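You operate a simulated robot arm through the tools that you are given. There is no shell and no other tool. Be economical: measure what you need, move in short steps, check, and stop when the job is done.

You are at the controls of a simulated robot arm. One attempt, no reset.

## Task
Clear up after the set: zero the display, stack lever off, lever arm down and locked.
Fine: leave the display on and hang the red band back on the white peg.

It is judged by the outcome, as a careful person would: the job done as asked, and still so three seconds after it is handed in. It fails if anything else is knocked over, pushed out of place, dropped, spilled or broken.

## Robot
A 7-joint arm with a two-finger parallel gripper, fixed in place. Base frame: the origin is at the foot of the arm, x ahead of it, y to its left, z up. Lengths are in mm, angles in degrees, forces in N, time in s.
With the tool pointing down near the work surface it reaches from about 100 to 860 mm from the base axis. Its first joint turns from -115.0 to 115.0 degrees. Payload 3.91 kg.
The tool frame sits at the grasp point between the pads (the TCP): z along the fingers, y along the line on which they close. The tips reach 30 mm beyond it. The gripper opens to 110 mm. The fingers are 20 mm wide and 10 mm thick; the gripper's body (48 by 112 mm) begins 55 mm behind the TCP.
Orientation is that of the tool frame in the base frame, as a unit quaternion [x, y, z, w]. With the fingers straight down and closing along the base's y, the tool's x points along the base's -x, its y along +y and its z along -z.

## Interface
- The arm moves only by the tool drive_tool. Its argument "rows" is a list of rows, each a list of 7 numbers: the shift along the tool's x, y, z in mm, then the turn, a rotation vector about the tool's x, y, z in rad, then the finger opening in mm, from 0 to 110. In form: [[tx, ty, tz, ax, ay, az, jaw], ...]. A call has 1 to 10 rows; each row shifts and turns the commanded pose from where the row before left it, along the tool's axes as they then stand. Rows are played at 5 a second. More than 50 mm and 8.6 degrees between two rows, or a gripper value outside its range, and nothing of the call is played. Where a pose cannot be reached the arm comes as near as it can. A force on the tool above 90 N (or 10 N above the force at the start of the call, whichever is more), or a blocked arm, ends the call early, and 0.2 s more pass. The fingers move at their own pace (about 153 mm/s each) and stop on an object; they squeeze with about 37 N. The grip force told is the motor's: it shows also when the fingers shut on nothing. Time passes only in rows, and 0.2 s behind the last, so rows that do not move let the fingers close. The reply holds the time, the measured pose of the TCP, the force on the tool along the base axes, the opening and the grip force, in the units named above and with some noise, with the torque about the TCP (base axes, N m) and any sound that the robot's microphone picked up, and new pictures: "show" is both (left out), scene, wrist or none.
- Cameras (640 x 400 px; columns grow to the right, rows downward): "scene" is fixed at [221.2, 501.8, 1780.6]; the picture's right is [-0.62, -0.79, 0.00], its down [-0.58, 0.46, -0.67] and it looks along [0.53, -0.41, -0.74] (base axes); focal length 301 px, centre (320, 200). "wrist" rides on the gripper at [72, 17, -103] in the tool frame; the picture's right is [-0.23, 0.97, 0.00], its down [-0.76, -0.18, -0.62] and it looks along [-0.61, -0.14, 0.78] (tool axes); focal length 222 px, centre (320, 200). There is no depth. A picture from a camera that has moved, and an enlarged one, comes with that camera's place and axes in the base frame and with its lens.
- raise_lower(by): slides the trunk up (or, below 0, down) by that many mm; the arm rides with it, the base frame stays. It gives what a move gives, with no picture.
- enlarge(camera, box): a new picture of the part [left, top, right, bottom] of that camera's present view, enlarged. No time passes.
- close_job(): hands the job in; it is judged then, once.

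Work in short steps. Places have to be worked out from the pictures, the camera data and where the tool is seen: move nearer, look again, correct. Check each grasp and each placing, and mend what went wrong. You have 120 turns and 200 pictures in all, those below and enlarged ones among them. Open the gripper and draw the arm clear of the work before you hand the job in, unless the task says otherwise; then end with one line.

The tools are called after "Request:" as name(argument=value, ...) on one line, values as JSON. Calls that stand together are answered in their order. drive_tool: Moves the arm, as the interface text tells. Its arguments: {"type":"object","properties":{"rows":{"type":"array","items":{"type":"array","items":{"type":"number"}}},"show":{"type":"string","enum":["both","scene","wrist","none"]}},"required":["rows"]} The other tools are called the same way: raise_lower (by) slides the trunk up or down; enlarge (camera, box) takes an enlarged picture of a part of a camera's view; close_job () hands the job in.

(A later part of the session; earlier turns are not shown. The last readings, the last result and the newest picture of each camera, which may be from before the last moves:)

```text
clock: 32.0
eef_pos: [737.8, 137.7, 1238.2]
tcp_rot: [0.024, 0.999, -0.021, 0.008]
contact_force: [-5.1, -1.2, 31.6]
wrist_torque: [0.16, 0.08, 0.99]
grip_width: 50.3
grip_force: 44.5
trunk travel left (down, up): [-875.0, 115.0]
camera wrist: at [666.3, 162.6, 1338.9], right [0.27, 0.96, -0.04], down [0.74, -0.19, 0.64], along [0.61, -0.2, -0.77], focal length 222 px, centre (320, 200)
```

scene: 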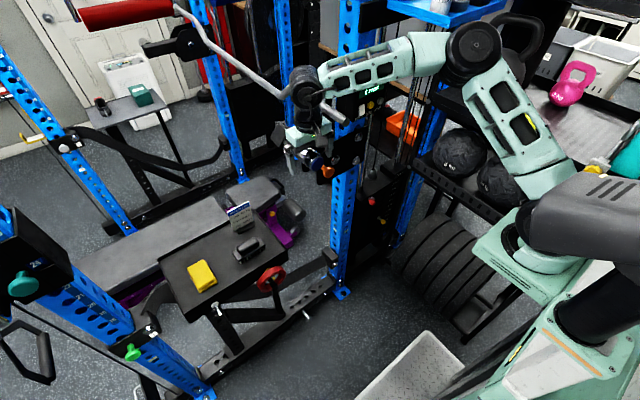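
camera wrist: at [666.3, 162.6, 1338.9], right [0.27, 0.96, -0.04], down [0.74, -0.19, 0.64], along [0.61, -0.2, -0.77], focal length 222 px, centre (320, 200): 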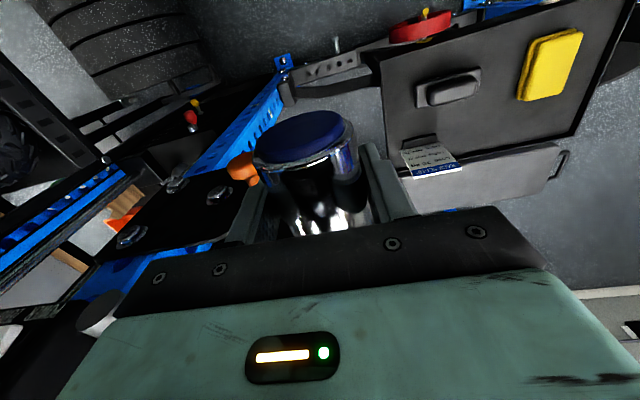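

It follows with ~30 N resistance. Continue along the arc another 6°.

Request:
drive_tool(rows=[[0, 5, 7, 0, 0, 0, 40], [0, 4.5, 7.3, 0, 0, 0, 40], [0, 4.3, 7.5, 0, 0, 0, 40]], show="wrist")

Request:
enlarge(camera="scene", box=[250, 80, 380, 200])

```text
clock: 32.8
eef_pos: [742.7, 145.3, 1212.4]
tcp_rot: [0.026, 0.999, -0.025, 0.004]
contact_force: [8.1, -49.1, 20.9]
wrist_torque: [1.37, 1.53, 0.68]
grip_width: 65.5
grip_force: 25.9
trunk travel left (down, up): [-875.0, 115.0]
camera wrist: at [670.7, 170.8, 1312.3], right [0.28, 0.96, -0.05], down [0.75, -0.19, 0.64], along [0.6, -0.21, -0.77], focal length 222 px, centre (320, 200)
```

wrist: 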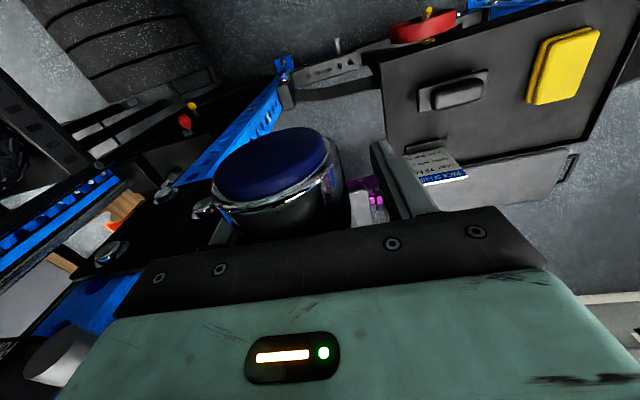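

```text
3.33 times, centred on (315, 140) of scene
camera zoom: at [221.2, 501.8, 1780.6], right [-0.62, -0.79, 0.0], down [-0.58, 0.46, -0.67], along [0.53, -0.41, -0.74], focal length 1003 px, centre (337, 400)
```

zoom: 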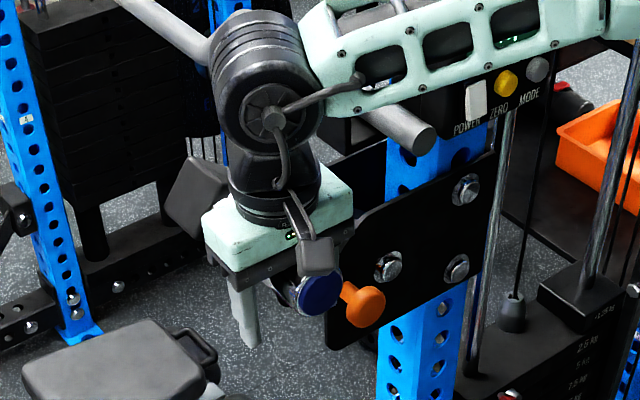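

The arm is blocked (fingers slipped down the sleeve), so the orange pin holds it. I release and lift away.

Request:
drive_tool(rows=[[0, 0, 0, 0, 0, 0, 110], [0, -12, -10, 0, 0, 0, 110], [0, 0, -40, 0, 0, 0, 110], [0, 0, -40, 0, 0, 0, 110]], show="wrist")

Request:
enlarge(camera="scene", box=[250, 80, 380, 200])

```text
clock: 33.8
eef_pos: [738.5, 144.2, 1305.0]
tcp_rot: [0.022, 1.0, -0.022, 0.005]
contact_force: [0.1, -0.5, 0.1]
wrist_torque: [0.03, 0.05, 0.0]
grip_width: 110.1
grip_force: 0.0
trunk travel left (down, up): [-875.0, 115.0]
camera wrist: at [667.8, 167.8, 1406.1], right [0.27, 0.96, -0.04], down [0.75, -0.19, 0.64], along [0.61, -0.2, -0.77], focal length 222 px, centre (320, 200)
```

wrist: 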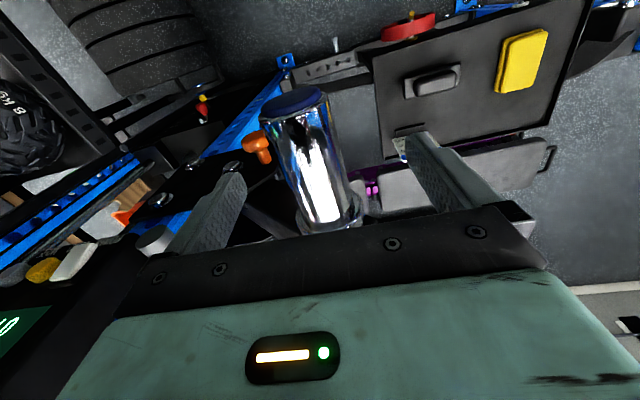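

```text
3.33 times, centred on (315, 140) of scene
camera zoom: at [221.2, 501.8, 1780.6], right [-0.62, -0.79, 0.0], down [-0.58, 0.46, -0.67], along [0.53, -0.41, -0.74], focal length 1003 px, centre (337, 400)
```

zoom: 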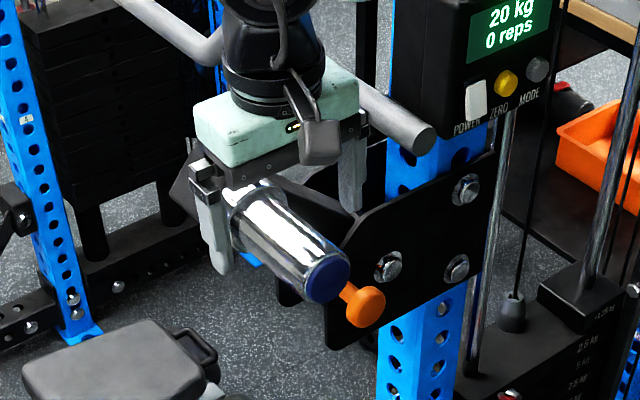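

The arm hasn't moved; the pin must be pulled. I back off, move to y≈36 and pitch up to horizontal to grip the orange knob.

Request:
drive_tool(rows=[[0, 0, -10, 0, 0, 0, 110], [45, 0, 0, 0, 0, 0, 110], [45, 0, 0, 0, 0, 0, 110], [30, -40, 0, 0, -0.14, 0, 110], [0, -40, 0, 0, -0.14, 0, 80], [0, -28, 0, 0, -0.14, 0, 80], [0, 0, 0, 0, -0.14, 0, 80]], show="none")

Request:
raise_lower(by=-190)

Request:
drive_tool(rows=[[0, 0, 0, 0, -0.14, 0, 80], [0, 0, 0, 0, -0.14, 0, 80], [0, 0, 0, 0, -0.14, 0, 80]], show="both")

```text
clock: 35.4
eef_pos: [613.6, 41.1, 1318.1]
tcp_rot: [0.016, 0.959, -0.027, 0.282]
contact_force: [0.4, -0.4, 0.2]
wrist_torque: [-0.02, 0.04, 0.0]
grip_width: 79.7
grip_force: 0.0
trunk travel left (down, up): [-875.0, 115.0]
```

```text
clock: 37.5
eef_pos: [613.7, 41.6, 1127.2]
tcp_rot: [0.016, 0.959, -0.027, 0.281]
contact_force: [0.2, -0.7, -0.2]
wrist_torque: [0.0, -0.01, 0.02]
grip_width: 79.9
grip_force: 0.0
trunk travel left (down, up): [-685.0, 305.0]
```

```text
clock: 38.3
eef_pos: [613.5, 41.7, 1128.4]
tcp_rot: [0.011, 0.879, -0.03, 0.475]
contact_force: [-0.2, 0.2, 0.3]
wrist_torque: [0.02, -0.01, -0.01]
grip_width: 80.2
grip_force: 0.1
trunk travel left (down, up): [-685.0, 305.0]
camera wrist: at [489.3, 63.4, 1122.2], right [0.17, 0.97, 0.15], down [-0.11, -0.13, 0.98], along [0.98, -0.18, 0.09], focal length 222 px, centre (320, 200)
```

scene: 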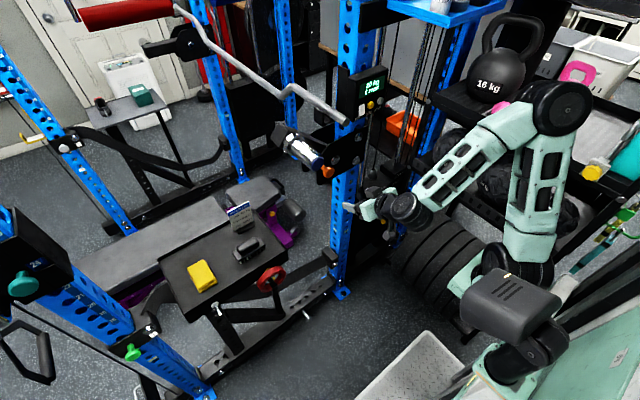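
wrist: 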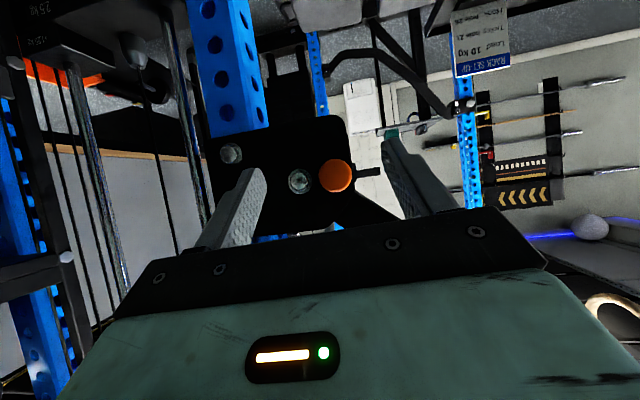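

Knob confirmed ≈(770,37,1119). Pitch the rest to horizontal.

Request:
drive_tool(rows=[[0, 0, 0, 0, -0.14, 0, 80], [0, 0, 0, 0, -0.14, 0, 80], [0, 0, 0, 0, -0.14, 0, 80], [0, 0, 0, 0, -0.12, 0, 80]], show="wrist")

```text
clock: 39.3
eef_pos: [630.8, 57.6, 1131.8]
tcp_rot: [0.002, 0.72, -0.032, 0.693]
contact_force: [-0.8, 0.1, 0.3]
wrist_torque: [0.03, 0.02, 0.01]
grip_width: 79.9
grip_force: 0.0
out of reach, approached as far as the arm can: row 2, 3, 4
trunk travel left (down, up): [-685.0, 305.0]
camera wrist: at [527.6, 77.2, 1062.7], right [0.05, 0.98, 0.19], down [-0.6, -0.12, 0.79], along [0.8, -0.15, 0.58], focal length 222 px, centre (320, 200)
```

wrist: 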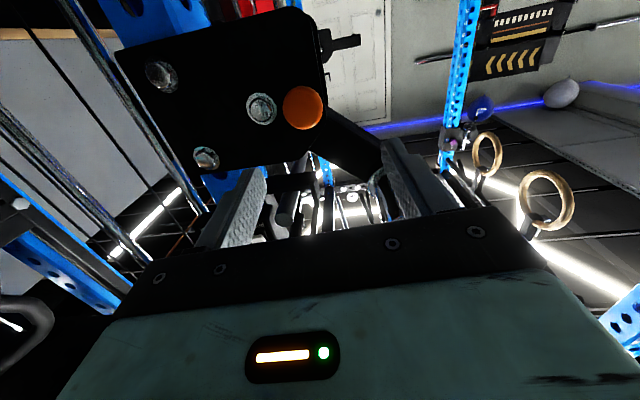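

Knob Ø≈40 mm; with jaws at 80 mm I move in along the tool axis to TCP x≈762.

Request:
drive_tool(rows=[[8, -13, 30, 0, 0, 0, 80], [0, 0, 35, 0, 0, 0, 80]], show="wrist")

```text
clock: 39.9
eef_pos: [697.3, 42.4, 1123.7]
tcp_rot: [0.002, 0.721, -0.031, 0.693]
contact_force: [-0.5, 1.0, 0.3]
wrist_torque: [0.02, 0.0, -0.01]
grip_width: 80.2
grip_force: 0.0
trunk travel left (down, up): [-685.0, 305.0]
camera wrist: at [592.4, 61.7, 1052.6], right [0.05, 0.98, 0.18], down [-0.6, -0.12, 0.79], along [0.8, -0.15, 0.58], focal length 222 px, centre (320, 200)
```

wrist: 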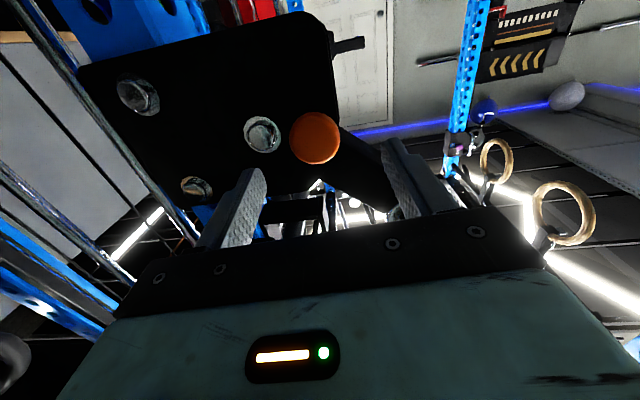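

Aligned. Narrow the jaws to 64 and advance 62 mm.

Request:
drive_tool(rows=[[1, -1, 20, 0, 0, 0, 64], [1, 0, 20, 0, 0, 0, 64], [0, 0, 22, 0, 0, 0, 64]], show="both")

Request:
enlarge(camera="scene", box=[270, 110, 390, 210])

```text
clock: 40.7
eef_pos: [758.8, 39.2, 1118.6]
tcp_rot: [0.002, 0.721, -0.032, 0.692]
contact_force: [-0.6, -0.1, 1.7]
wrist_torque: [0.01, 0.0, 0.0]
grip_width: 64.2
grip_force: 0.1
trunk travel left (down, up): [-685.0, 305.0]
camera wrist: at [653.5, 57.9, 1049.2], right [0.05, 0.98, 0.19], down [-0.6, -0.12, 0.79], along [0.8, -0.15, 0.58], focal length 222 px, centre (320, 200)
```

scene: 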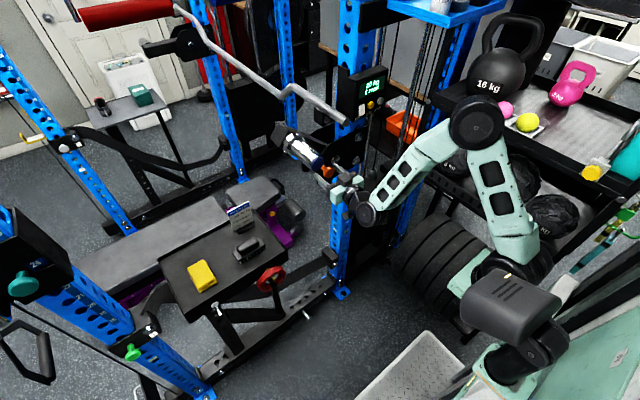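
wrist: 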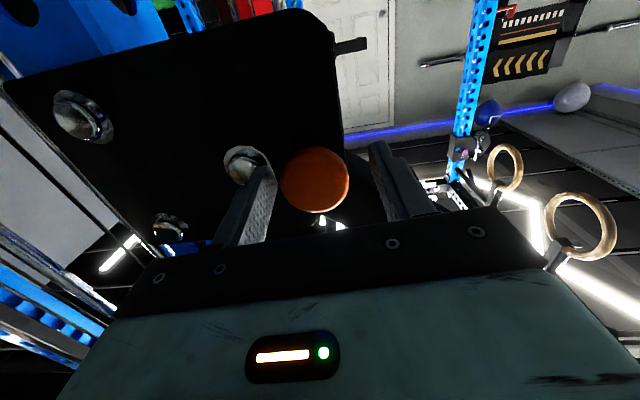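

```text
4.00 times, centred on (330, 160) of scene
camera zoom: at [221.2, 501.8, 1780.6], right [-0.62, -0.79, 0.0], down [-0.58, 0.46, -0.67], along [0.53, -0.41, -0.74], focal length 1204 px, centre (280, 360)
```

zoom: 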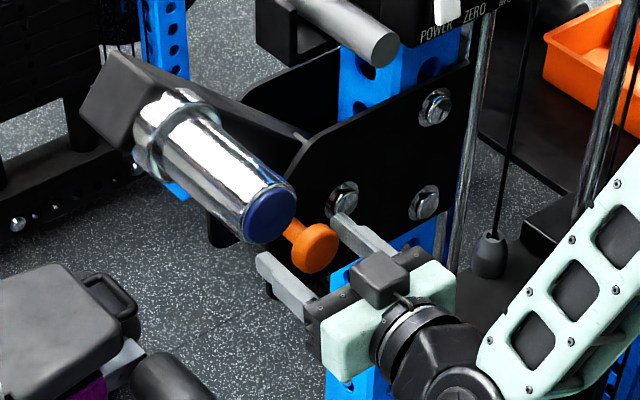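

Knob is between the fingers with tips beyond it. I close the gripper.

Request:
drive_tool(rows=[[0, -2, 0, 0, 0, 0, 45], [0, 0, 0, 0, 0, 0, 25], [0, 0, 0, 0, 0, 0, 25]], show="wrist")

```text
clock: 41.5
eef_pos: [758.7, 35.6, 1118.1]
tcp_rot: [0.001, 0.721, -0.032, 0.692]
contact_force: [2.4, -9.1, 1.8]
wrist_torque: [-0.31, -0.03, 0.33]
grip_width: 41.5
grip_force: 45.2
trunk travel left (down, up): [-685.0, 305.0]
camera wrist: at [653.5, 54.3, 1048.8], right [0.06, 0.98, 0.18], down [-0.6, -0.11, 0.79], along [0.8, -0.16, 0.58], focal length 222 px, centre (320, 200)
```

wrist: 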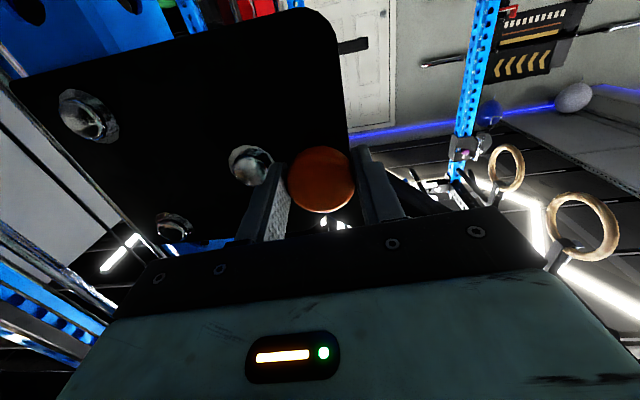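

Knob gripped (41.5 mm). Pull out gently 18 mm in 6 mm steps.

Request:
drive_tool(rows=[[0.2, -0.3, -6, 0, 0, 0, 25], [0.2, -0.3, -6, 0, 0, 0, 25], [0.2, -0.3, -6, 0, 0, 0, 25]], show="scene")

Request:
enlarge(camera="scene", box=[270, 110, 390, 210])

```text
clock: 42.3
eef_pos: [740.9, 34.9, 1118.2]
tcp_rot: [0.003, 0.721, -0.032, 0.693]
contact_force: [-1.2, -12.9, 5.0]
wrist_torque: [-0.14, -0.35, 0.32]
grip_width: 41.4
grip_force: 45.4
trunk travel left (down, up): [-685.0, 305.0]
```

scene: 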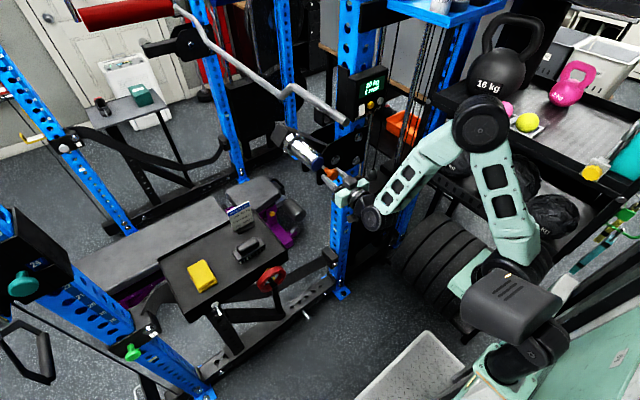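

```text
4.00 times, centred on (330, 160) of scene
camera zoom: at [221.2, 501.8, 1780.6], right [-0.62, -0.79, 0.0], down [-0.58, 0.46, -0.67], along [0.53, -0.41, -0.74], focal length 1204 px, centre (280, 360)
```

zoom: 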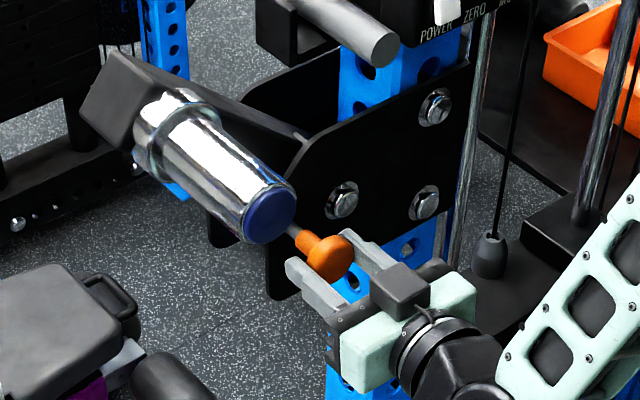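

The pin slides out easily with metal shank visible; arm stays up. I pull a little further to find the stop.

Request:
drive_tool(rows=[[0.2, -0.3, -5, 0, 0, 0, 25], [0.2, -0.3, -5, 0, 0, 0, 25]], show="none")

Request:
enlarge(camera="scene", box=[270, 110, 390, 210])

```text
clock: 42.9
eef_pos: [732.9, 36.4, 1118.0]
tcp_rot: [0.002, 0.721, -0.031, 0.693]
contact_force: [35.7, -6.8, 4.9]
wrist_torque: [-0.09, 0.06, 0.52]
grip_width: 41.2
grip_force: 45.0
trunk travel left (down, up): [-685.0, 305.0]
```

```text
4.00 times, centred on (330, 160) of scene
camera zoom: at [221.2, 501.8, 1780.6], right [-0.62, -0.79, 0.0], down [-0.58, 0.46, -0.67], along [0.53, -0.41, -0.74], focal length 1204 px, centre (280, 360)
```

zoom: 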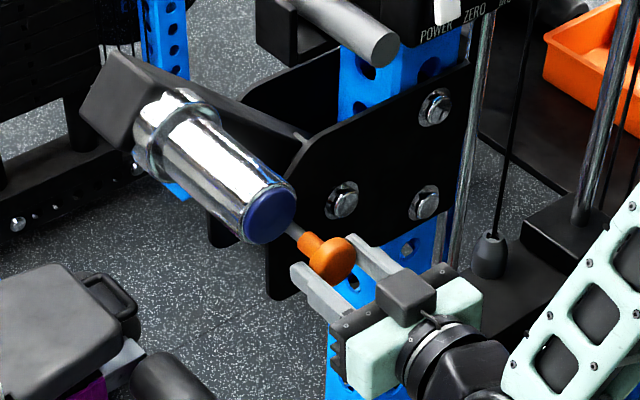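

Stop reached (~22 mm travel). I relax and open to see whether the pin stays out.

Request:
drive_tool(rows=[[0, 0, 2, 0, 0, 0, 25], [0, 0, 0, 0, 0, 0, 64], [0, 0, 0, 0, 0, 0, 64]], show="none")

Request:
enlarge(camera="scene", box=[270, 110, 390, 210])

```text
clock: 43.7
eef_pos: [731.5, 36.2, 1117.6]
tcp_rot: [0.002, 0.721, -0.031, 0.692]
contact_force: [0.0, 0.4, -1.1]
wrist_torque: [0.01, 0.01, -0.01]
grip_width: 63.9
grip_force: 0.0
trunk travel left (down, up): [-685.0, 305.0]
```

```text
4.00 times, centred on (330, 160) of scene
camera zoom: at [221.2, 501.8, 1780.6], right [-0.62, -0.79, 0.0], down [-0.58, 0.46, -0.67], along [0.53, -0.41, -0.74], focal length 1204 px, centre (280, 360)
```

zoom: 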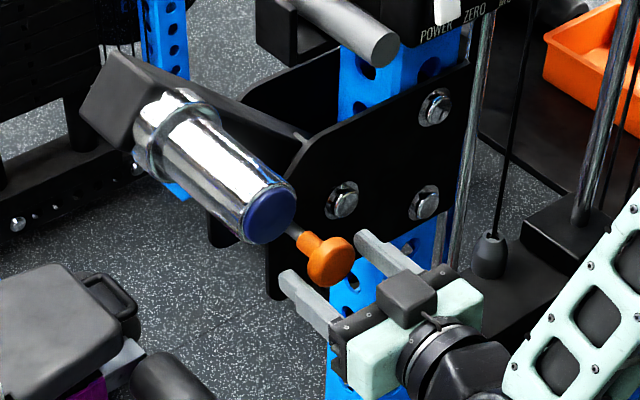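

The pin stays parked out. Now back off, rise and reorient above the sleeve again.

Request:
drive_tool(rows=[[0, 0, -40, 0, 0, 0, 64], [0, 0, -40, 0, 0, 0, 64], [0, 0, 0, 0, 0.14, 0, 64]], show="none")

Request:
raise_lower(by=215)

Request:
drive_tool(rows=[[0, 0, 0, 0, 0.14, 0, 110], [0, 0, 0, 0, 0.14, 0, 110], [0, 0, 0, 0, 0.14, 0, 110], [0, 0, 0, 0, 0.14, 0, 110], [0, 0, 0, 0, 0.14, 0, 110], [0, 30, 0, 0, 0.14, 0, 110], [0, 30, 0, 0, 0.14, 0, 110], [0, 30, 0, 0, 0.14, 0, 110], [0, 0, 0, 0, 0.14, 0, 110], [0, 0, 0, 0, 0.14, 0, 110]], show="both")

```text
clock: 44.5
eef_pos: [652.7, 40.8, 1122.6]
tcp_rot: [0.004, 0.768, -0.031, 0.64]
contact_force: [0.7, 0.0, -0.9]
wrist_torque: [-0.01, 0.01, -0.02]
grip_width: 64.1
grip_force: 0.1
trunk travel left (down, up): [-685.0, 305.0]
```

```text
clock: 46.8
eef_pos: [653.6, 40.9, 1338.3]
tcp_rot: [0.004, 0.768, -0.032, 0.64]
contact_force: [-0.9, 0.9, -0.1]
wrist_torque: [0.02, 0.02, 0.04]
grip_width: 63.9
grip_force: 0.1
trunk travel left (down, up): [-900.0, 90.0]
```

```text
clock: 49.0
eef_pos: [656.7, 131.8, 1333.5]
tcp_rot: [0.023, 0.999, -0.022, -0.005]
contact_force: [0.1, 0.3, -0.8]
wrist_torque: [-0.03, -0.03, 0.0]
grip_width: 110.2
grip_force: 0.1
trunk travel left (down, up): [-900.0, 90.0]
camera wrist: at [586.5, 155.6, 1436.7], right [0.27, 0.96, -0.04], down [0.76, -0.19, 0.62], along [0.59, -0.2, -0.78], focal length 222 px, centre (320, 200)
```

scene: 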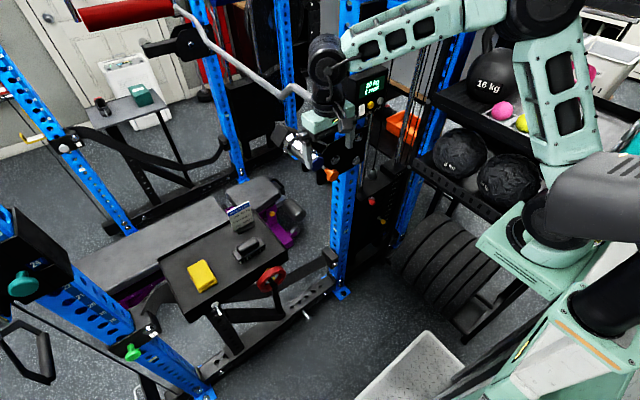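
wrist: 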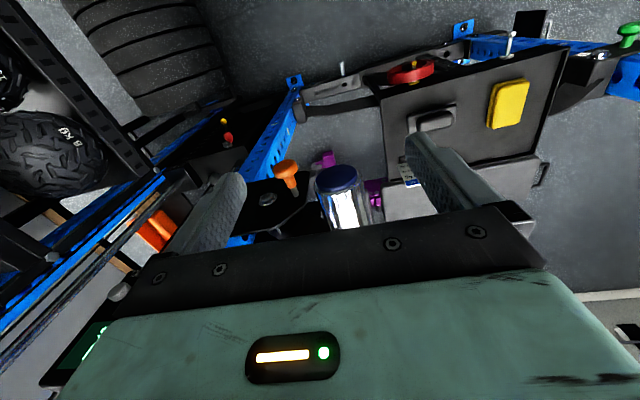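

I move over the sleeve, descend, and grip again.

Request:
drive_tool(rows=[[-41, 2, 0, 0, 0, 0, 110], [-41, 2, 0, 0, 0, 0, 110], [0, 2, 42, 0, 0, 0, 110], [0, 0, 43, 0, 0, 0, 110], [0, 0, 0, 0, 0, 0, 70], [0, 0, 0, 0, 0, 0, 40], [0, 0, 0, 0, 0, 0, 40]], show="wrist")

```text
clock: 50.6
eef_pos: [736.4, 130.4, 1249.9]
tcp_rot: [0.021, 1.0, -0.022, -0.005]
contact_force: [0.3, 9.7, -1.9]
wrist_torque: [0.44, -0.12, 1.12]
grip_width: 50.2
grip_force: 44.6
trunk travel left (down, up): [-900.0, 90.0]
camera wrist: at [667.1, 155.0, 1352.1], right [0.27, 0.96, -0.04], down [0.76, -0.18, 0.62], along [0.59, -0.2, -0.78], focal length 222 px, centre (320, 200)
```

wrist: 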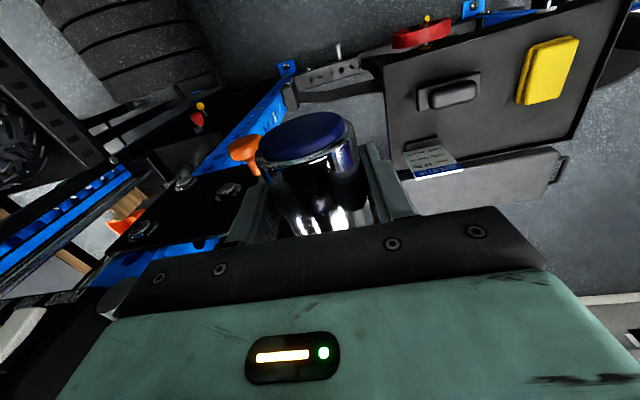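

Gripped. Try lowering along the arc 9°.

Request:
drive_tool(rows=[[0, 6.5, 8, 0, 0, 0, 40], [0, 6.2, 8.4, 0, 0, 0, 40], [0, 5.7, 8.7, 0, 0, 0, 40]], show="wrist")

Request:
enlarge(camera="scene", box=[250, 80, 380, 200])

```text
clock: 51.4
eef_pos: [736.8, 148.6, 1222.4]
tcp_rot: [0.022, 1.0, -0.021, -0.006]
contact_force: [-9.7, 10.3, 7.0]
wrist_torque: [-0.02, 0.37, 1.27]
grip_width: 49.7
grip_force: 45.0
trunk travel left (down, up): [-900.0, 90.0]
camera wrist: at [667.5, 172.6, 1325.3], right [0.27, 0.96, -0.04], down [0.76, -0.18, 0.62], along [0.59, -0.2, -0.78], focal length 222 px, centre (320, 200)
```

wrist: 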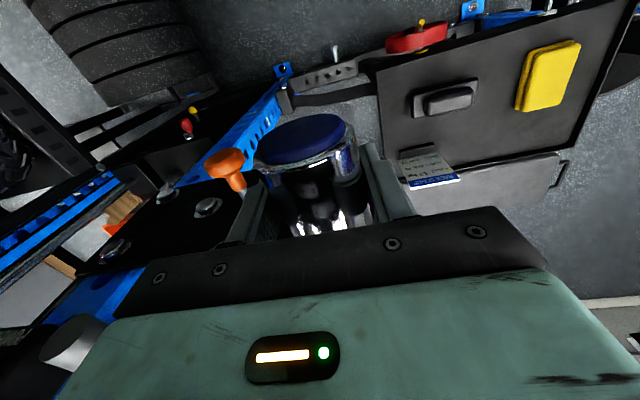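

```text
3.33 times, centred on (315, 140) of scene
camera zoom: at [221.2, 501.8, 1780.6], right [-0.62, -0.79, 0.0], down [-0.58, 0.46, -0.67], along [0.53, -0.41, -0.74], focal length 1003 px, centre (337, 400)
```

zoom: 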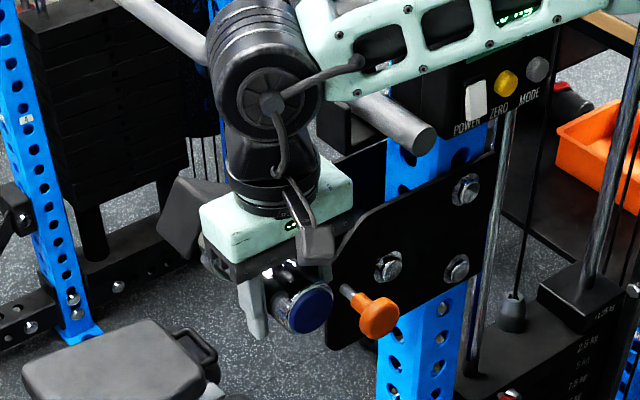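

The arm moves freely now. Continue the arc to ~12°.

Request:
drive_tool(rows=[[0, 7, 12, 0, 0, 0, 40], [0, 6.1, 12.5, 0, 0, 0, 40], [0, 5.1, 12.8, 0, 0, 0, 40], [0, 4.3, 13.1, 0, 0, 0, 40], [0, 3.4, 13.4, 0, 0, 0, 40]], show="wrist")

Request:
enlarge(camera="scene", box=[250, 80, 380, 200])

```text
clock: 52.6
eef_pos: [739.1, 171.1, 1157.8]
tcp_rot: [0.023, 0.999, -0.021, -0.006]
contact_force: [-5.6, 26.1, -5.2]
wrist_torque: [-0.36, 0.25, 0.44]
grip_width: 53.3
grip_force: 13.5
trunk travel left (down, up): [-900.0, 90.0]
camera wrist: at [669.2, 196.4, 1259.2], right [0.27, 0.96, -0.04], down [0.76, -0.19, 0.62], along [0.59, -0.2, -0.78], focal length 222 px, centre (320, 200)
```

wrist: 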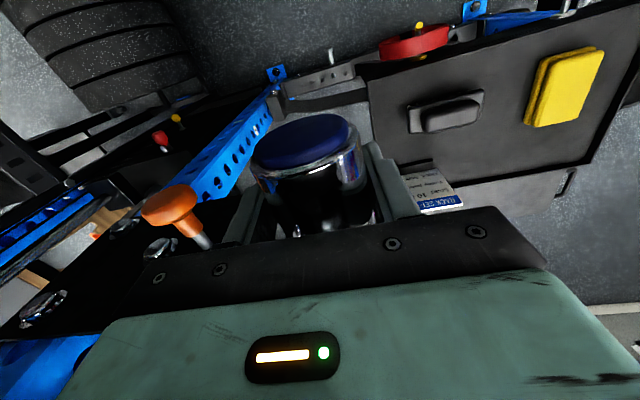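

```text
3.33 times, centred on (315, 140) of scene
camera zoom: at [221.2, 501.8, 1780.6], right [-0.62, -0.79, 0.0], down [-0.58, 0.46, -0.67], along [0.53, -0.41, -0.74], focal length 1003 px, centre (337, 400)
```

zoom: 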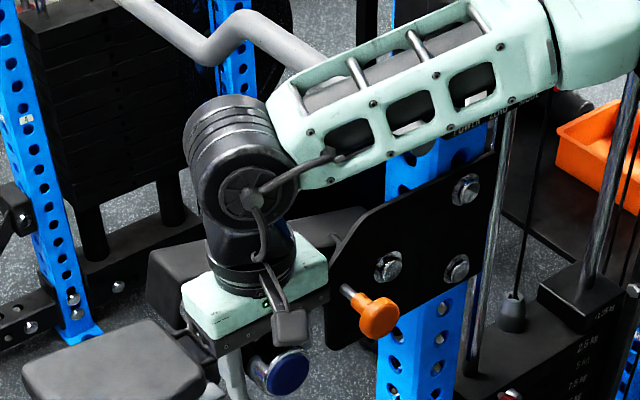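

Arm near 12° above horizontal. Continue down to horizontal, watching for a stop.

Request:
drive_tool(rows=[[0, 2, 12, 0, 0, 0, 40], [0, 1.5, 12, 0, 0, 0, 40], [0, 0.5, 9, 0, 0, 0, 40]], show="wrist")

Request:
enlarge(camera="scene", box=[250, 80, 380, 200])

```text
clock: 53.4
eef_pos: [739.6, 175.3, 1123.0]
tcp_rot: [0.023, 0.999, -0.021, -0.005]
contact_force: [-3.4, 31.6, -8.9]
wrist_torque: [-0.84, 0.35, 0.42]
grip_width: 56.3
grip_force: 15.3
trunk travel left (down, up): [-900.0, 90.0]
camera wrist: at [669.3, 199.8, 1225.6], right [0.27, 0.96, -0.04], down [0.76, -0.18, 0.62], along [0.59, -0.2, -0.78], focal length 222 px, centre (320, 200)
```

wrist: 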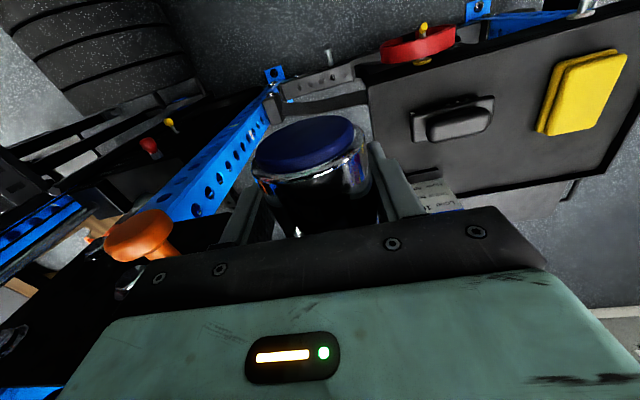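

```text
3.33 times, centred on (315, 140) of scene
camera zoom: at [221.2, 501.8, 1780.6], right [-0.62, -0.79, 0.0], down [-0.58, 0.46, -0.67], along [0.53, -0.41, -0.74], focal length 1003 px, centre (337, 400)
```

zoom: 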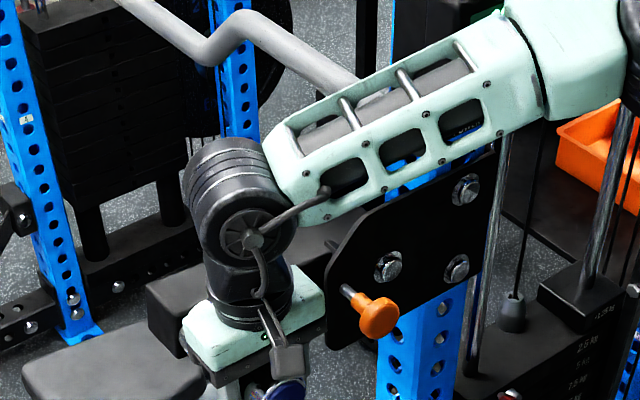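

The sleeve pulls the tool +y, so I shift +6 mm and go down a few mm further to feel for a stop.

Request:
drive_tool(rows=[[0, 6, 2, 0, 0, 0, 40], [0, 0, 4, 0, 0, 0, 40], [0, 0, 4, 0, 0, 0, 40]], show="wrist")

```text
clock: 54.2
eef_pos: [740.4, 180.7, 1113.0]
tcp_rot: [0.023, 0.999, -0.021, -0.005]
contact_force: [-0.2, 25.3, -11.2]
wrist_torque: [-0.37, 0.16, 0.32]
grip_width: 51.8
grip_force: 11.3
trunk travel left (down, up): [-900.0, 90.0]
camera wrist: at [671.2, 203.9, 1215.7], right [0.27, 0.96, -0.04], down [0.76, -0.19, 0.62], along [0.59, -0.2, -0.78], focal length 222 px, centre (320, 200)
```

wrist: 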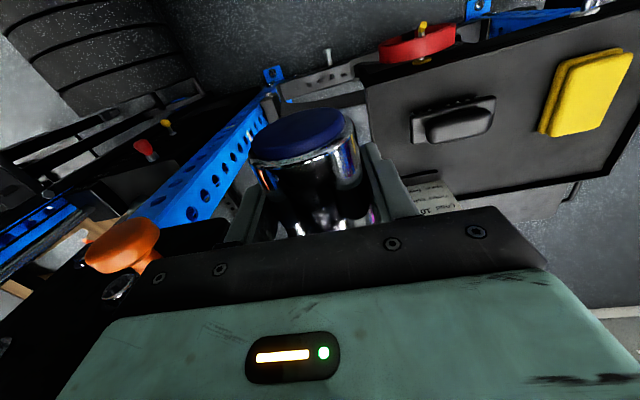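

No stop yet. I continue lowering along the arc while holding the sleeve.

Request:
drive_tool(rows=[[0, 2, 6, 0, 0, 0, 40], [0, 0, 6, 0, 0, 0, 40], [0, 0, 6, 0, 0, 0, 40]], show="wrist")

Request:
enlarge(camera="scene", box=[250, 100, 380, 220])

```text
clock: 55.0
eef_pos: [740.0, 179.3, 1098.5]
tcp_rot: [0.024, 0.999, -0.02, -0.003]
contact_force: [5.1, 7.6, 33.0]
wrist_torque: [-0.16, 0.03, 0.99]
grip_width: 50.6
grip_force: 45.7
trunk travel left (down, up): [-900.0, 90.0]
camera wrist: at [669.5, 203.5, 1200.7], right [0.27, 0.96, -0.04], down [0.76, -0.19, 0.63], along [0.59, -0.2, -0.78], focal length 222 px, centre (320, 200)
```

wrist: 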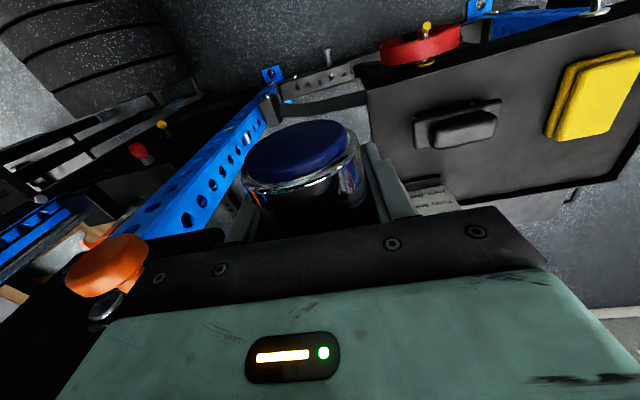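

```text
3.33 times, centred on (315, 160) of scene
camera zoom: at [221.2, 501.8, 1780.6], right [-0.62, -0.79, 0.0], down [-0.58, 0.46, -0.67], along [0.53, -0.41, -0.74], focal length 1003 px, centre (337, 333)
```

zoom: 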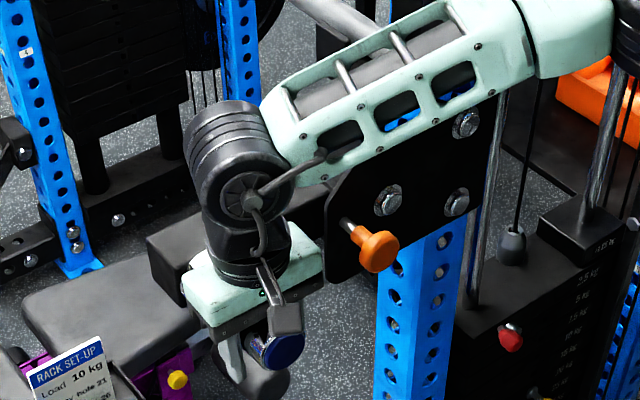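

A stop is felt (33 N up): arm is down. I open and rise clear, then look.

Request:
drive_tool(rows=[[0, 0, -3, 0, 0, 0, 110], [0, 2, -3, 0, 0, 0, 110], [0, 0, -40, 0, 0, 0, 110], [0, 0, -40, 0, 0, 0, 110]], show="both")

Request:
enlarge(camera="scene", box=[250, 100, 380, 220])

```text
clock: 56.0
eef_pos: [740.6, 183.5, 1182.6]
tcp_rot: [0.023, 0.999, -0.022, -0.005]
contact_force: [0.0, 0.2, 0.9]
wrist_torque: [-0.01, 0.02, 0.0]
grip_width: 110.1
grip_force: 0.1
trunk travel left (down, up): [-900.0, 90.0]
camera wrist: at [670.1, 208.5, 1284.6], right [0.27, 0.96, -0.04], down [0.76, -0.19, 0.62], along [0.59, -0.2, -0.78], focal length 222 px, centre (320, 200)
```

scene: 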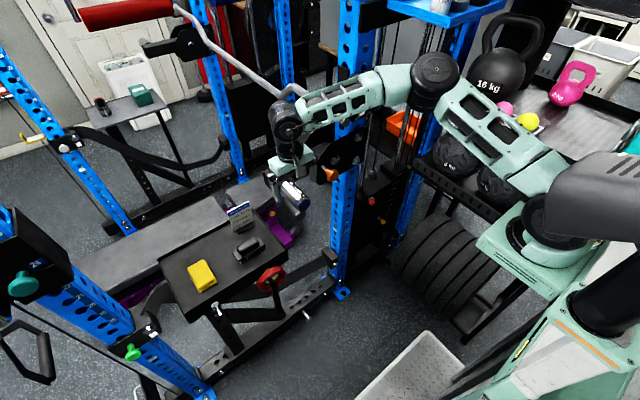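
wrist: 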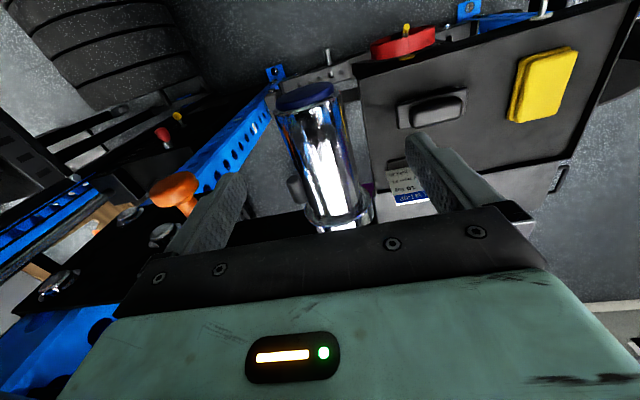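

```text
3.33 times, centred on (315, 160) of scene
camera zoom: at [221.2, 501.8, 1780.6], right [-0.62, -0.79, 0.0], down [-0.58, 0.46, -0.67], along [0.53, -0.41, -0.74], focal length 1003 px, centre (337, 333)
```

zoom: 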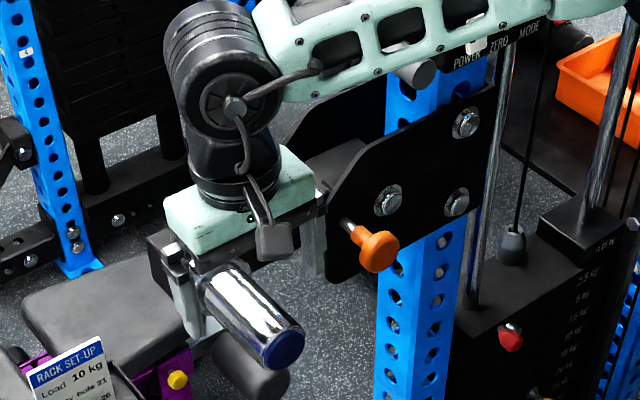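

Arm now hangs at its lower stop, roughly horizontal. Next: back off, and push the pin home with closed fingers.

Request:
drive_tool(rows=[[0, 0, -40, 0, 0, 0, 110], [40, 0, -20, 0, 0, 0, 60], [45, 0, 0, 0, 0, 0, 0], [0, -36, 0, 0, -0.14, 0, 0], [0, -36, 0, 0, -0.14, 0, 0], [0, -36, 0, 0, -0.14, 0, 0], [0, -36, 0, 0, -0.14, 0, 0]], show="none")

Request:
raise_lower(by=-110)

Request:
drive_tool(rows=[[0, 0, 0, 0, -0.14, 0, 0], [0, 0, 0, 0, -0.14, 0, 0], [0, 0, 0, 0, -0.14, 0, 0], [0, 0, 0, 0, -0.14, 0, 0], [0, 0, 0, 0, -0.14, 0, 0], [0, 0, 0, 0, -0.14, 0, 0]], show="both")

```text
clock: 57.6
eef_pos: [649.6, 47.4, 1248.0]
tcp_rot: [0.016, 0.962, -0.027, 0.272]
contact_force: [-0.2, 0.4, 0.1]
wrist_torque: [-0.05, -0.01, -0.02]
grip_width: 0.0
grip_force: 37.1
trunk travel left (down, up): [-900.0, 90.0]
```

```text
clock: 59.0
eef_pos: [650.3, 47.1, 1139.3]
tcp_rot: [0.016, 0.962, -0.027, 0.271]
contact_force: [-0.4, 0.3, -0.4]
wrist_torque: [-0.03, 0.03, -0.03]
grip_width: 0.0
grip_force: 37.1
trunk travel left (down, up): [-790.0, 200.0]
```

```text
clock: 60.4
eef_pos: [648.6, 47.3, 1138.2]
tcp_rot: [0.003, 0.767, -0.03, 0.641]
contact_force: [-0.4, 0.6, 0.1]
wrist_torque: [0.01, -0.01, 0.03]
grip_width: 0.0
grip_force: 36.2
trunk travel left (down, up): [-790.0, 200.0]
camera wrist: at [535.9, 67.1, 1084.2], right [0.09, 0.98, 0.18], down [-0.48, -0.12, 0.87], along [0.87, -0.16, 0.46], focal length 222 px, centre (320, 200)
```

scene: 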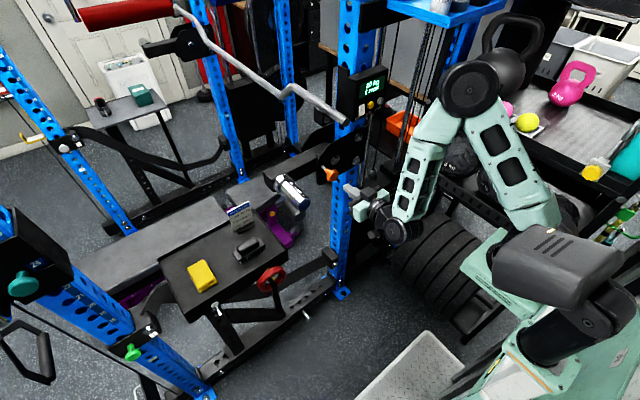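
wrist: 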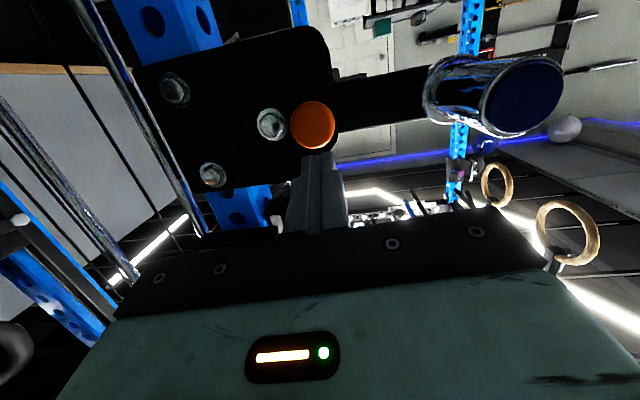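

Knob now at ≈(742,36,1118), and the arm lines up level with it. I bring the closed tips just in front of the knob.

Request:
drive_tool(rows=[[2.5, -3, 25, 0, 0, 0, 0], [2.5, -3, 22, 0, 0, 0, 0]], show="wrist")

Request:
enlarge(camera="scene", box=[270, 110, 390, 210])

```text
clock: 61.0
eef_pos: [696.4, 38.0, 1125.8]
tcp_rot: [0.005, 0.768, -0.032, 0.64]
contact_force: [1.0, 0.1, -0.1]
wrist_torque: [0.0, -0.03, -0.02]
grip_width: 0.0
grip_force: 37.1
trunk travel left (down, up): [-790.0, 200.0]
camera wrist: at [582.7, 58.2, 1070.7], right [0.09, 0.98, 0.18], down [-0.48, -0.12, 0.87], along [0.87, -0.16, 0.46], focal length 222 px, centre (320, 200)
```

wrist: 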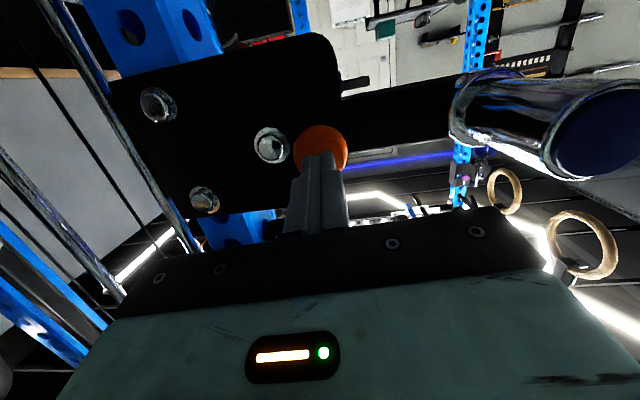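

```text
4.00 times, centred on (330, 160) of scene
camera zoom: at [221.2, 501.8, 1780.6], right [-0.62, -0.79, 0.0], down [-0.58, 0.46, -0.67], along [0.53, -0.41, -0.74], focal length 1204 px, centre (280, 360)
```

zoom: 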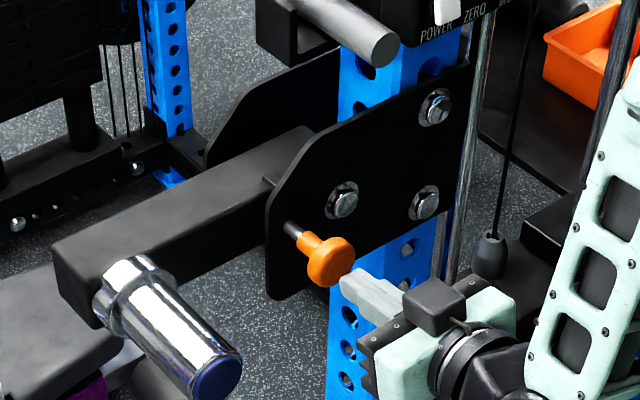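

Tips right in front of the knob. I push +x in 5 mm steps.

Request:
drive_tool(rows=[[0, 0, 5, 0, 0, 0, 0], [-0.9, 0.2, 4.9, 0, 0, 0, 0], [-0.9, 0.2, 4.9, 0, 0, 0, 0], [-0.9, 0.2, 4.9, 0, 0, 0, 0], [-0.9, 0.2, 4.9, 0, 0, 0, 0]], show="none")

Request:
enlarge(camera="scene", box=[270, 110, 390, 210])

```text
clock: 62.2
eef_pos: [721.9, 38.2, 1125.2]
tcp_rot: [0.004, 0.767, -0.031, 0.641]
contact_force: [-0.3, 0.4, -0.3]
wrist_torque: [0.02, -0.02, 0.03]
grip_width: 0.0
grip_force: 36.6
trunk travel left (down, up): [-790.0, 200.0]
```

```text
4.00 times, centred on (330, 160) of scene
camera zoom: at [221.2, 501.8, 1780.6], right [-0.62, -0.79, 0.0], down [-0.58, 0.46, -0.67], along [0.53, -0.41, -0.74], focal length 1204 px, centre (280, 360)
```

zoom: 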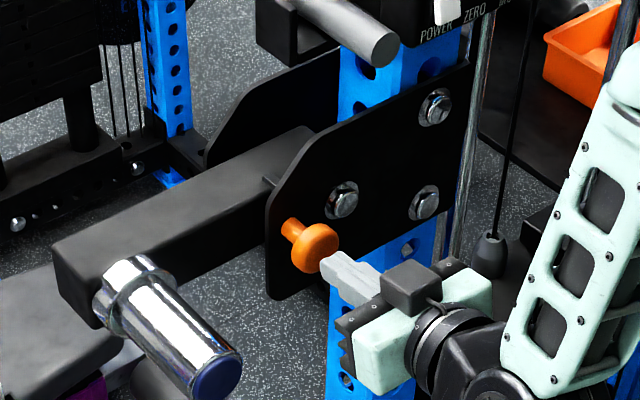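

The pin went in and is back at its original depth. I push a few mm more to confirm seating.

Request:
drive_tool(rows=[[-0.5, 0.1, 3, 0, 0, 0, 0], [-0.5, 0.1, 3, 0, 0, 0, 0]], show="none")

Request:
enlarge(camera="scene", box=[270, 110, 390, 210])

```text
clock: 62.8
eef_pos: [725.0, 39.2, 1124.3]
tcp_rot: [0.003, 0.768, -0.031, 0.639]
contact_force: [-0.1, 0.6, 0.2]
wrist_torque: [0.0, -0.01, -0.01]
grip_width: 0.1
grip_force: 36.7
trunk travel left (down, up): [-790.0, 200.0]
```

```text
4.00 times, centred on (330, 160) of scene
camera zoom: at [221.2, 501.8, 1780.6], right [-0.62, -0.79, 0.0], down [-0.58, 0.46, -0.67], along [0.53, -0.41, -0.74], focal length 1204 px, centre (280, 360)
```

zoom: 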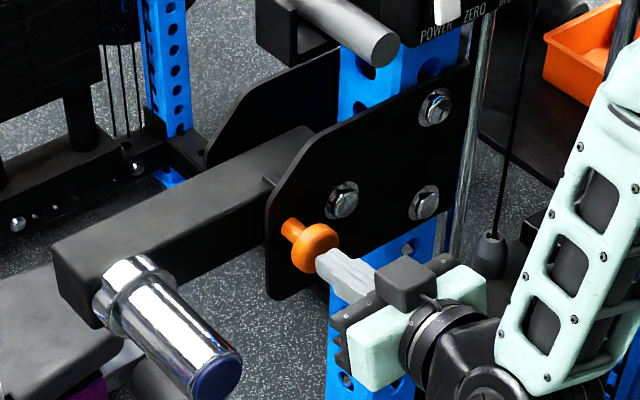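

Force is still zero; push on a bit to be sure.

Request:
drive_tool(rows=[[-0.5, 0.1, 3, 0, 0, 0, 0], [-0.5, 0.1, 3, 0, 0, 0, 0], [-0.5, 0.1, 3, 0, 0, 0, 0]], show="none")

Request:
enlarge(camera="scene", box=[270, 110, 390, 210])

```text
clock: 63.6
eef_pos: [730.5, 39.6, 1124.0]
tcp_rot: [0.003, 0.769, -0.031, 0.639]
contact_force: [-46.5, -4.9, 3.9]
wrist_torque: [0.3, -0.3, -0.1]
grip_width: 0.0
grip_force: 36.9
trunk travel left (down, up): [-790.0, 200.0]
```

```text
4.00 times, centred on (330, 160) of scene
camera zoom: at [221.2, 501.8, 1780.6], right [-0.62, -0.79, 0.0], down [-0.58, 0.46, -0.67], along [0.53, -0.41, -0.74], focal length 1204 px, centre (280, 360)
```

zoom: 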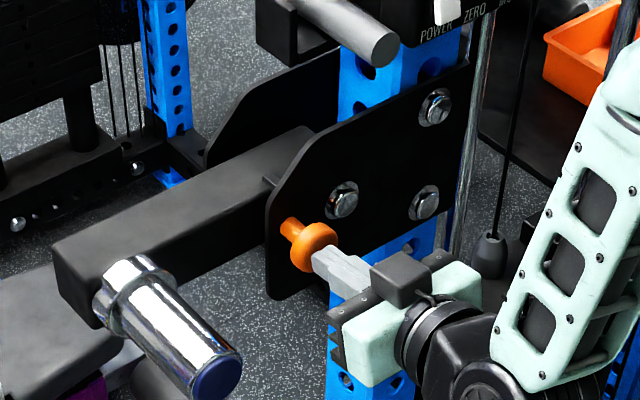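

Pin seated firmly (46 N against the stop), arm locked. Now retract and go down to look at the red band and the white peg.

Request:
drive_tool(rows=[[0, 0, -40, 0, 0, 0, 0], [0, 0, -45, 0, 0, 0, 0], [0, 0, 0, 0, 0.14, 0, 0], [0, 0, 0, 0, 0.14, 0, 0], [0, 0, 0, 0, 0.14, 0, 0], [0, 0, 0, 0, 0.14, 0, 0], [0, 0, 0, 0, 0.14, 0, 0]], show="none")

Request:
drive_tool(rows=[[20, 45, 0, 0, 0, 0, 0], [20, 45, 0, 0, 0, 0, 0], [0, 45, 0, 0, 0, 0, 0], [0, 45, 0, 0, 0, 0, 0], [0, 45, 0, 0, 0, 0, 0], [0, 45, 0, 0, 0, 0, 0], [0, 45, 0, 0, 0, 0, 0]], show="both")

```text
clock: 65.2
eef_pos: [650.7, 43.1, 1138.8]
tcp_rot: [0.014, 0.941, -0.027, 0.338]
contact_force: [-0.7, -0.5, -0.8]
wrist_torque: [0.0, -0.02, 0.0]
grip_width: 0.1
grip_force: 36.8
trunk travel left (down, up): [-790.0, 200.0]
```

```text
clock: 66.8
eef_pos: [634.9, 358.0, 1101.4]
tcp_rot: [0.015, 0.941, -0.028, 0.337]
contact_force: [0.1, -1.1, 0.7]
wrist_torque: [0.04, 0.06, 0.04]
grip_width: 0.0
grip_force: 37.0
trunk travel left (down, up): [-790.0, 200.0]
camera wrist: at [515.0, 382.3, 1133.7], right [0.22, 0.97, 0.1], down [0.18, -0.14, 0.97], along [0.96, -0.2, -0.21], focal length 222 px, centre (320, 200)
```

scene: 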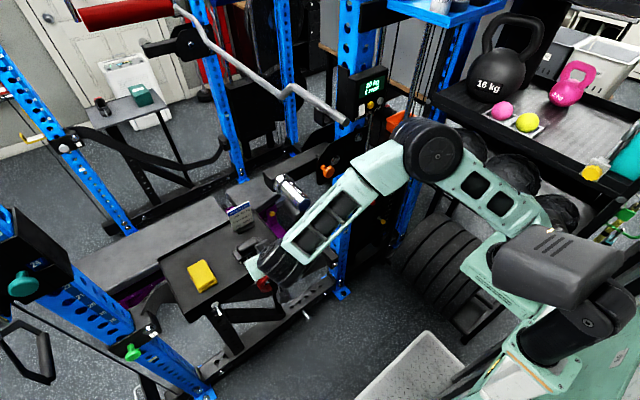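
wrist: 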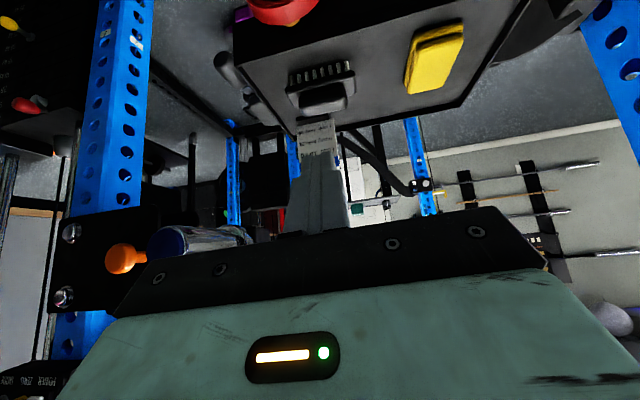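

I straighten the tool downward and step back in x so the wrist camera sees the band and peg.

Request:
drive_tool(rows=[[15, 0, -10, 0, 0.137, 0, 0], [20, 0, -10, 0, 0.137, 0, 0], [25, 0, -10, 0, 0.137, 0, 0], [30, 0, 0, 0, 0.137, 0, 0], [30, 0, 0, 0, 0.137, 0, 0]], show="both")

```text
clock: 68.0
eef_pos: [509.4, 362.4, 1082.7]
tcp_rot: [0.023, 1.0, -0.021, 0.001]
contact_force: [0.4, -0.2, 0.5]
wrist_torque: [0.0, -0.01, -0.01]
grip_width: 0.0
grip_force: 37.6
trunk travel left (down, up): [-790.0, 200.0]
camera wrist: at [437.6, 387.7, 1184.8], right [0.27, 0.96, -0.04], down [0.75, -0.19, 0.63], along [0.6, -0.2, -0.77], focal length 222 px, centre (320, 200)
```

scene: 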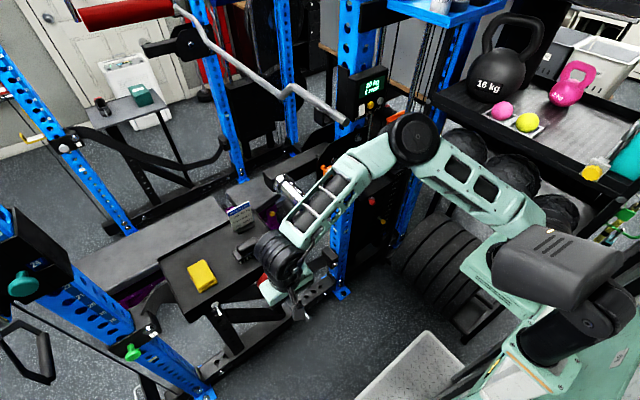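
wrist: 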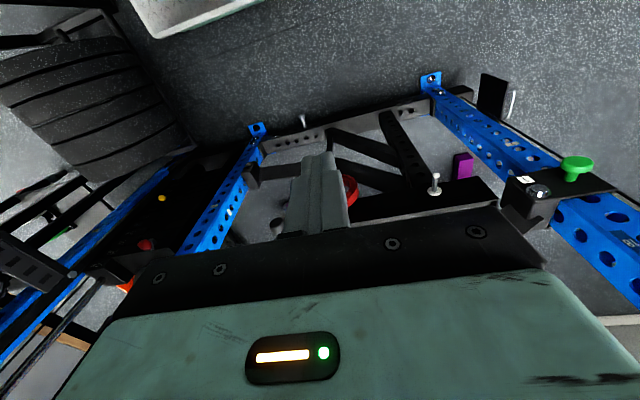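

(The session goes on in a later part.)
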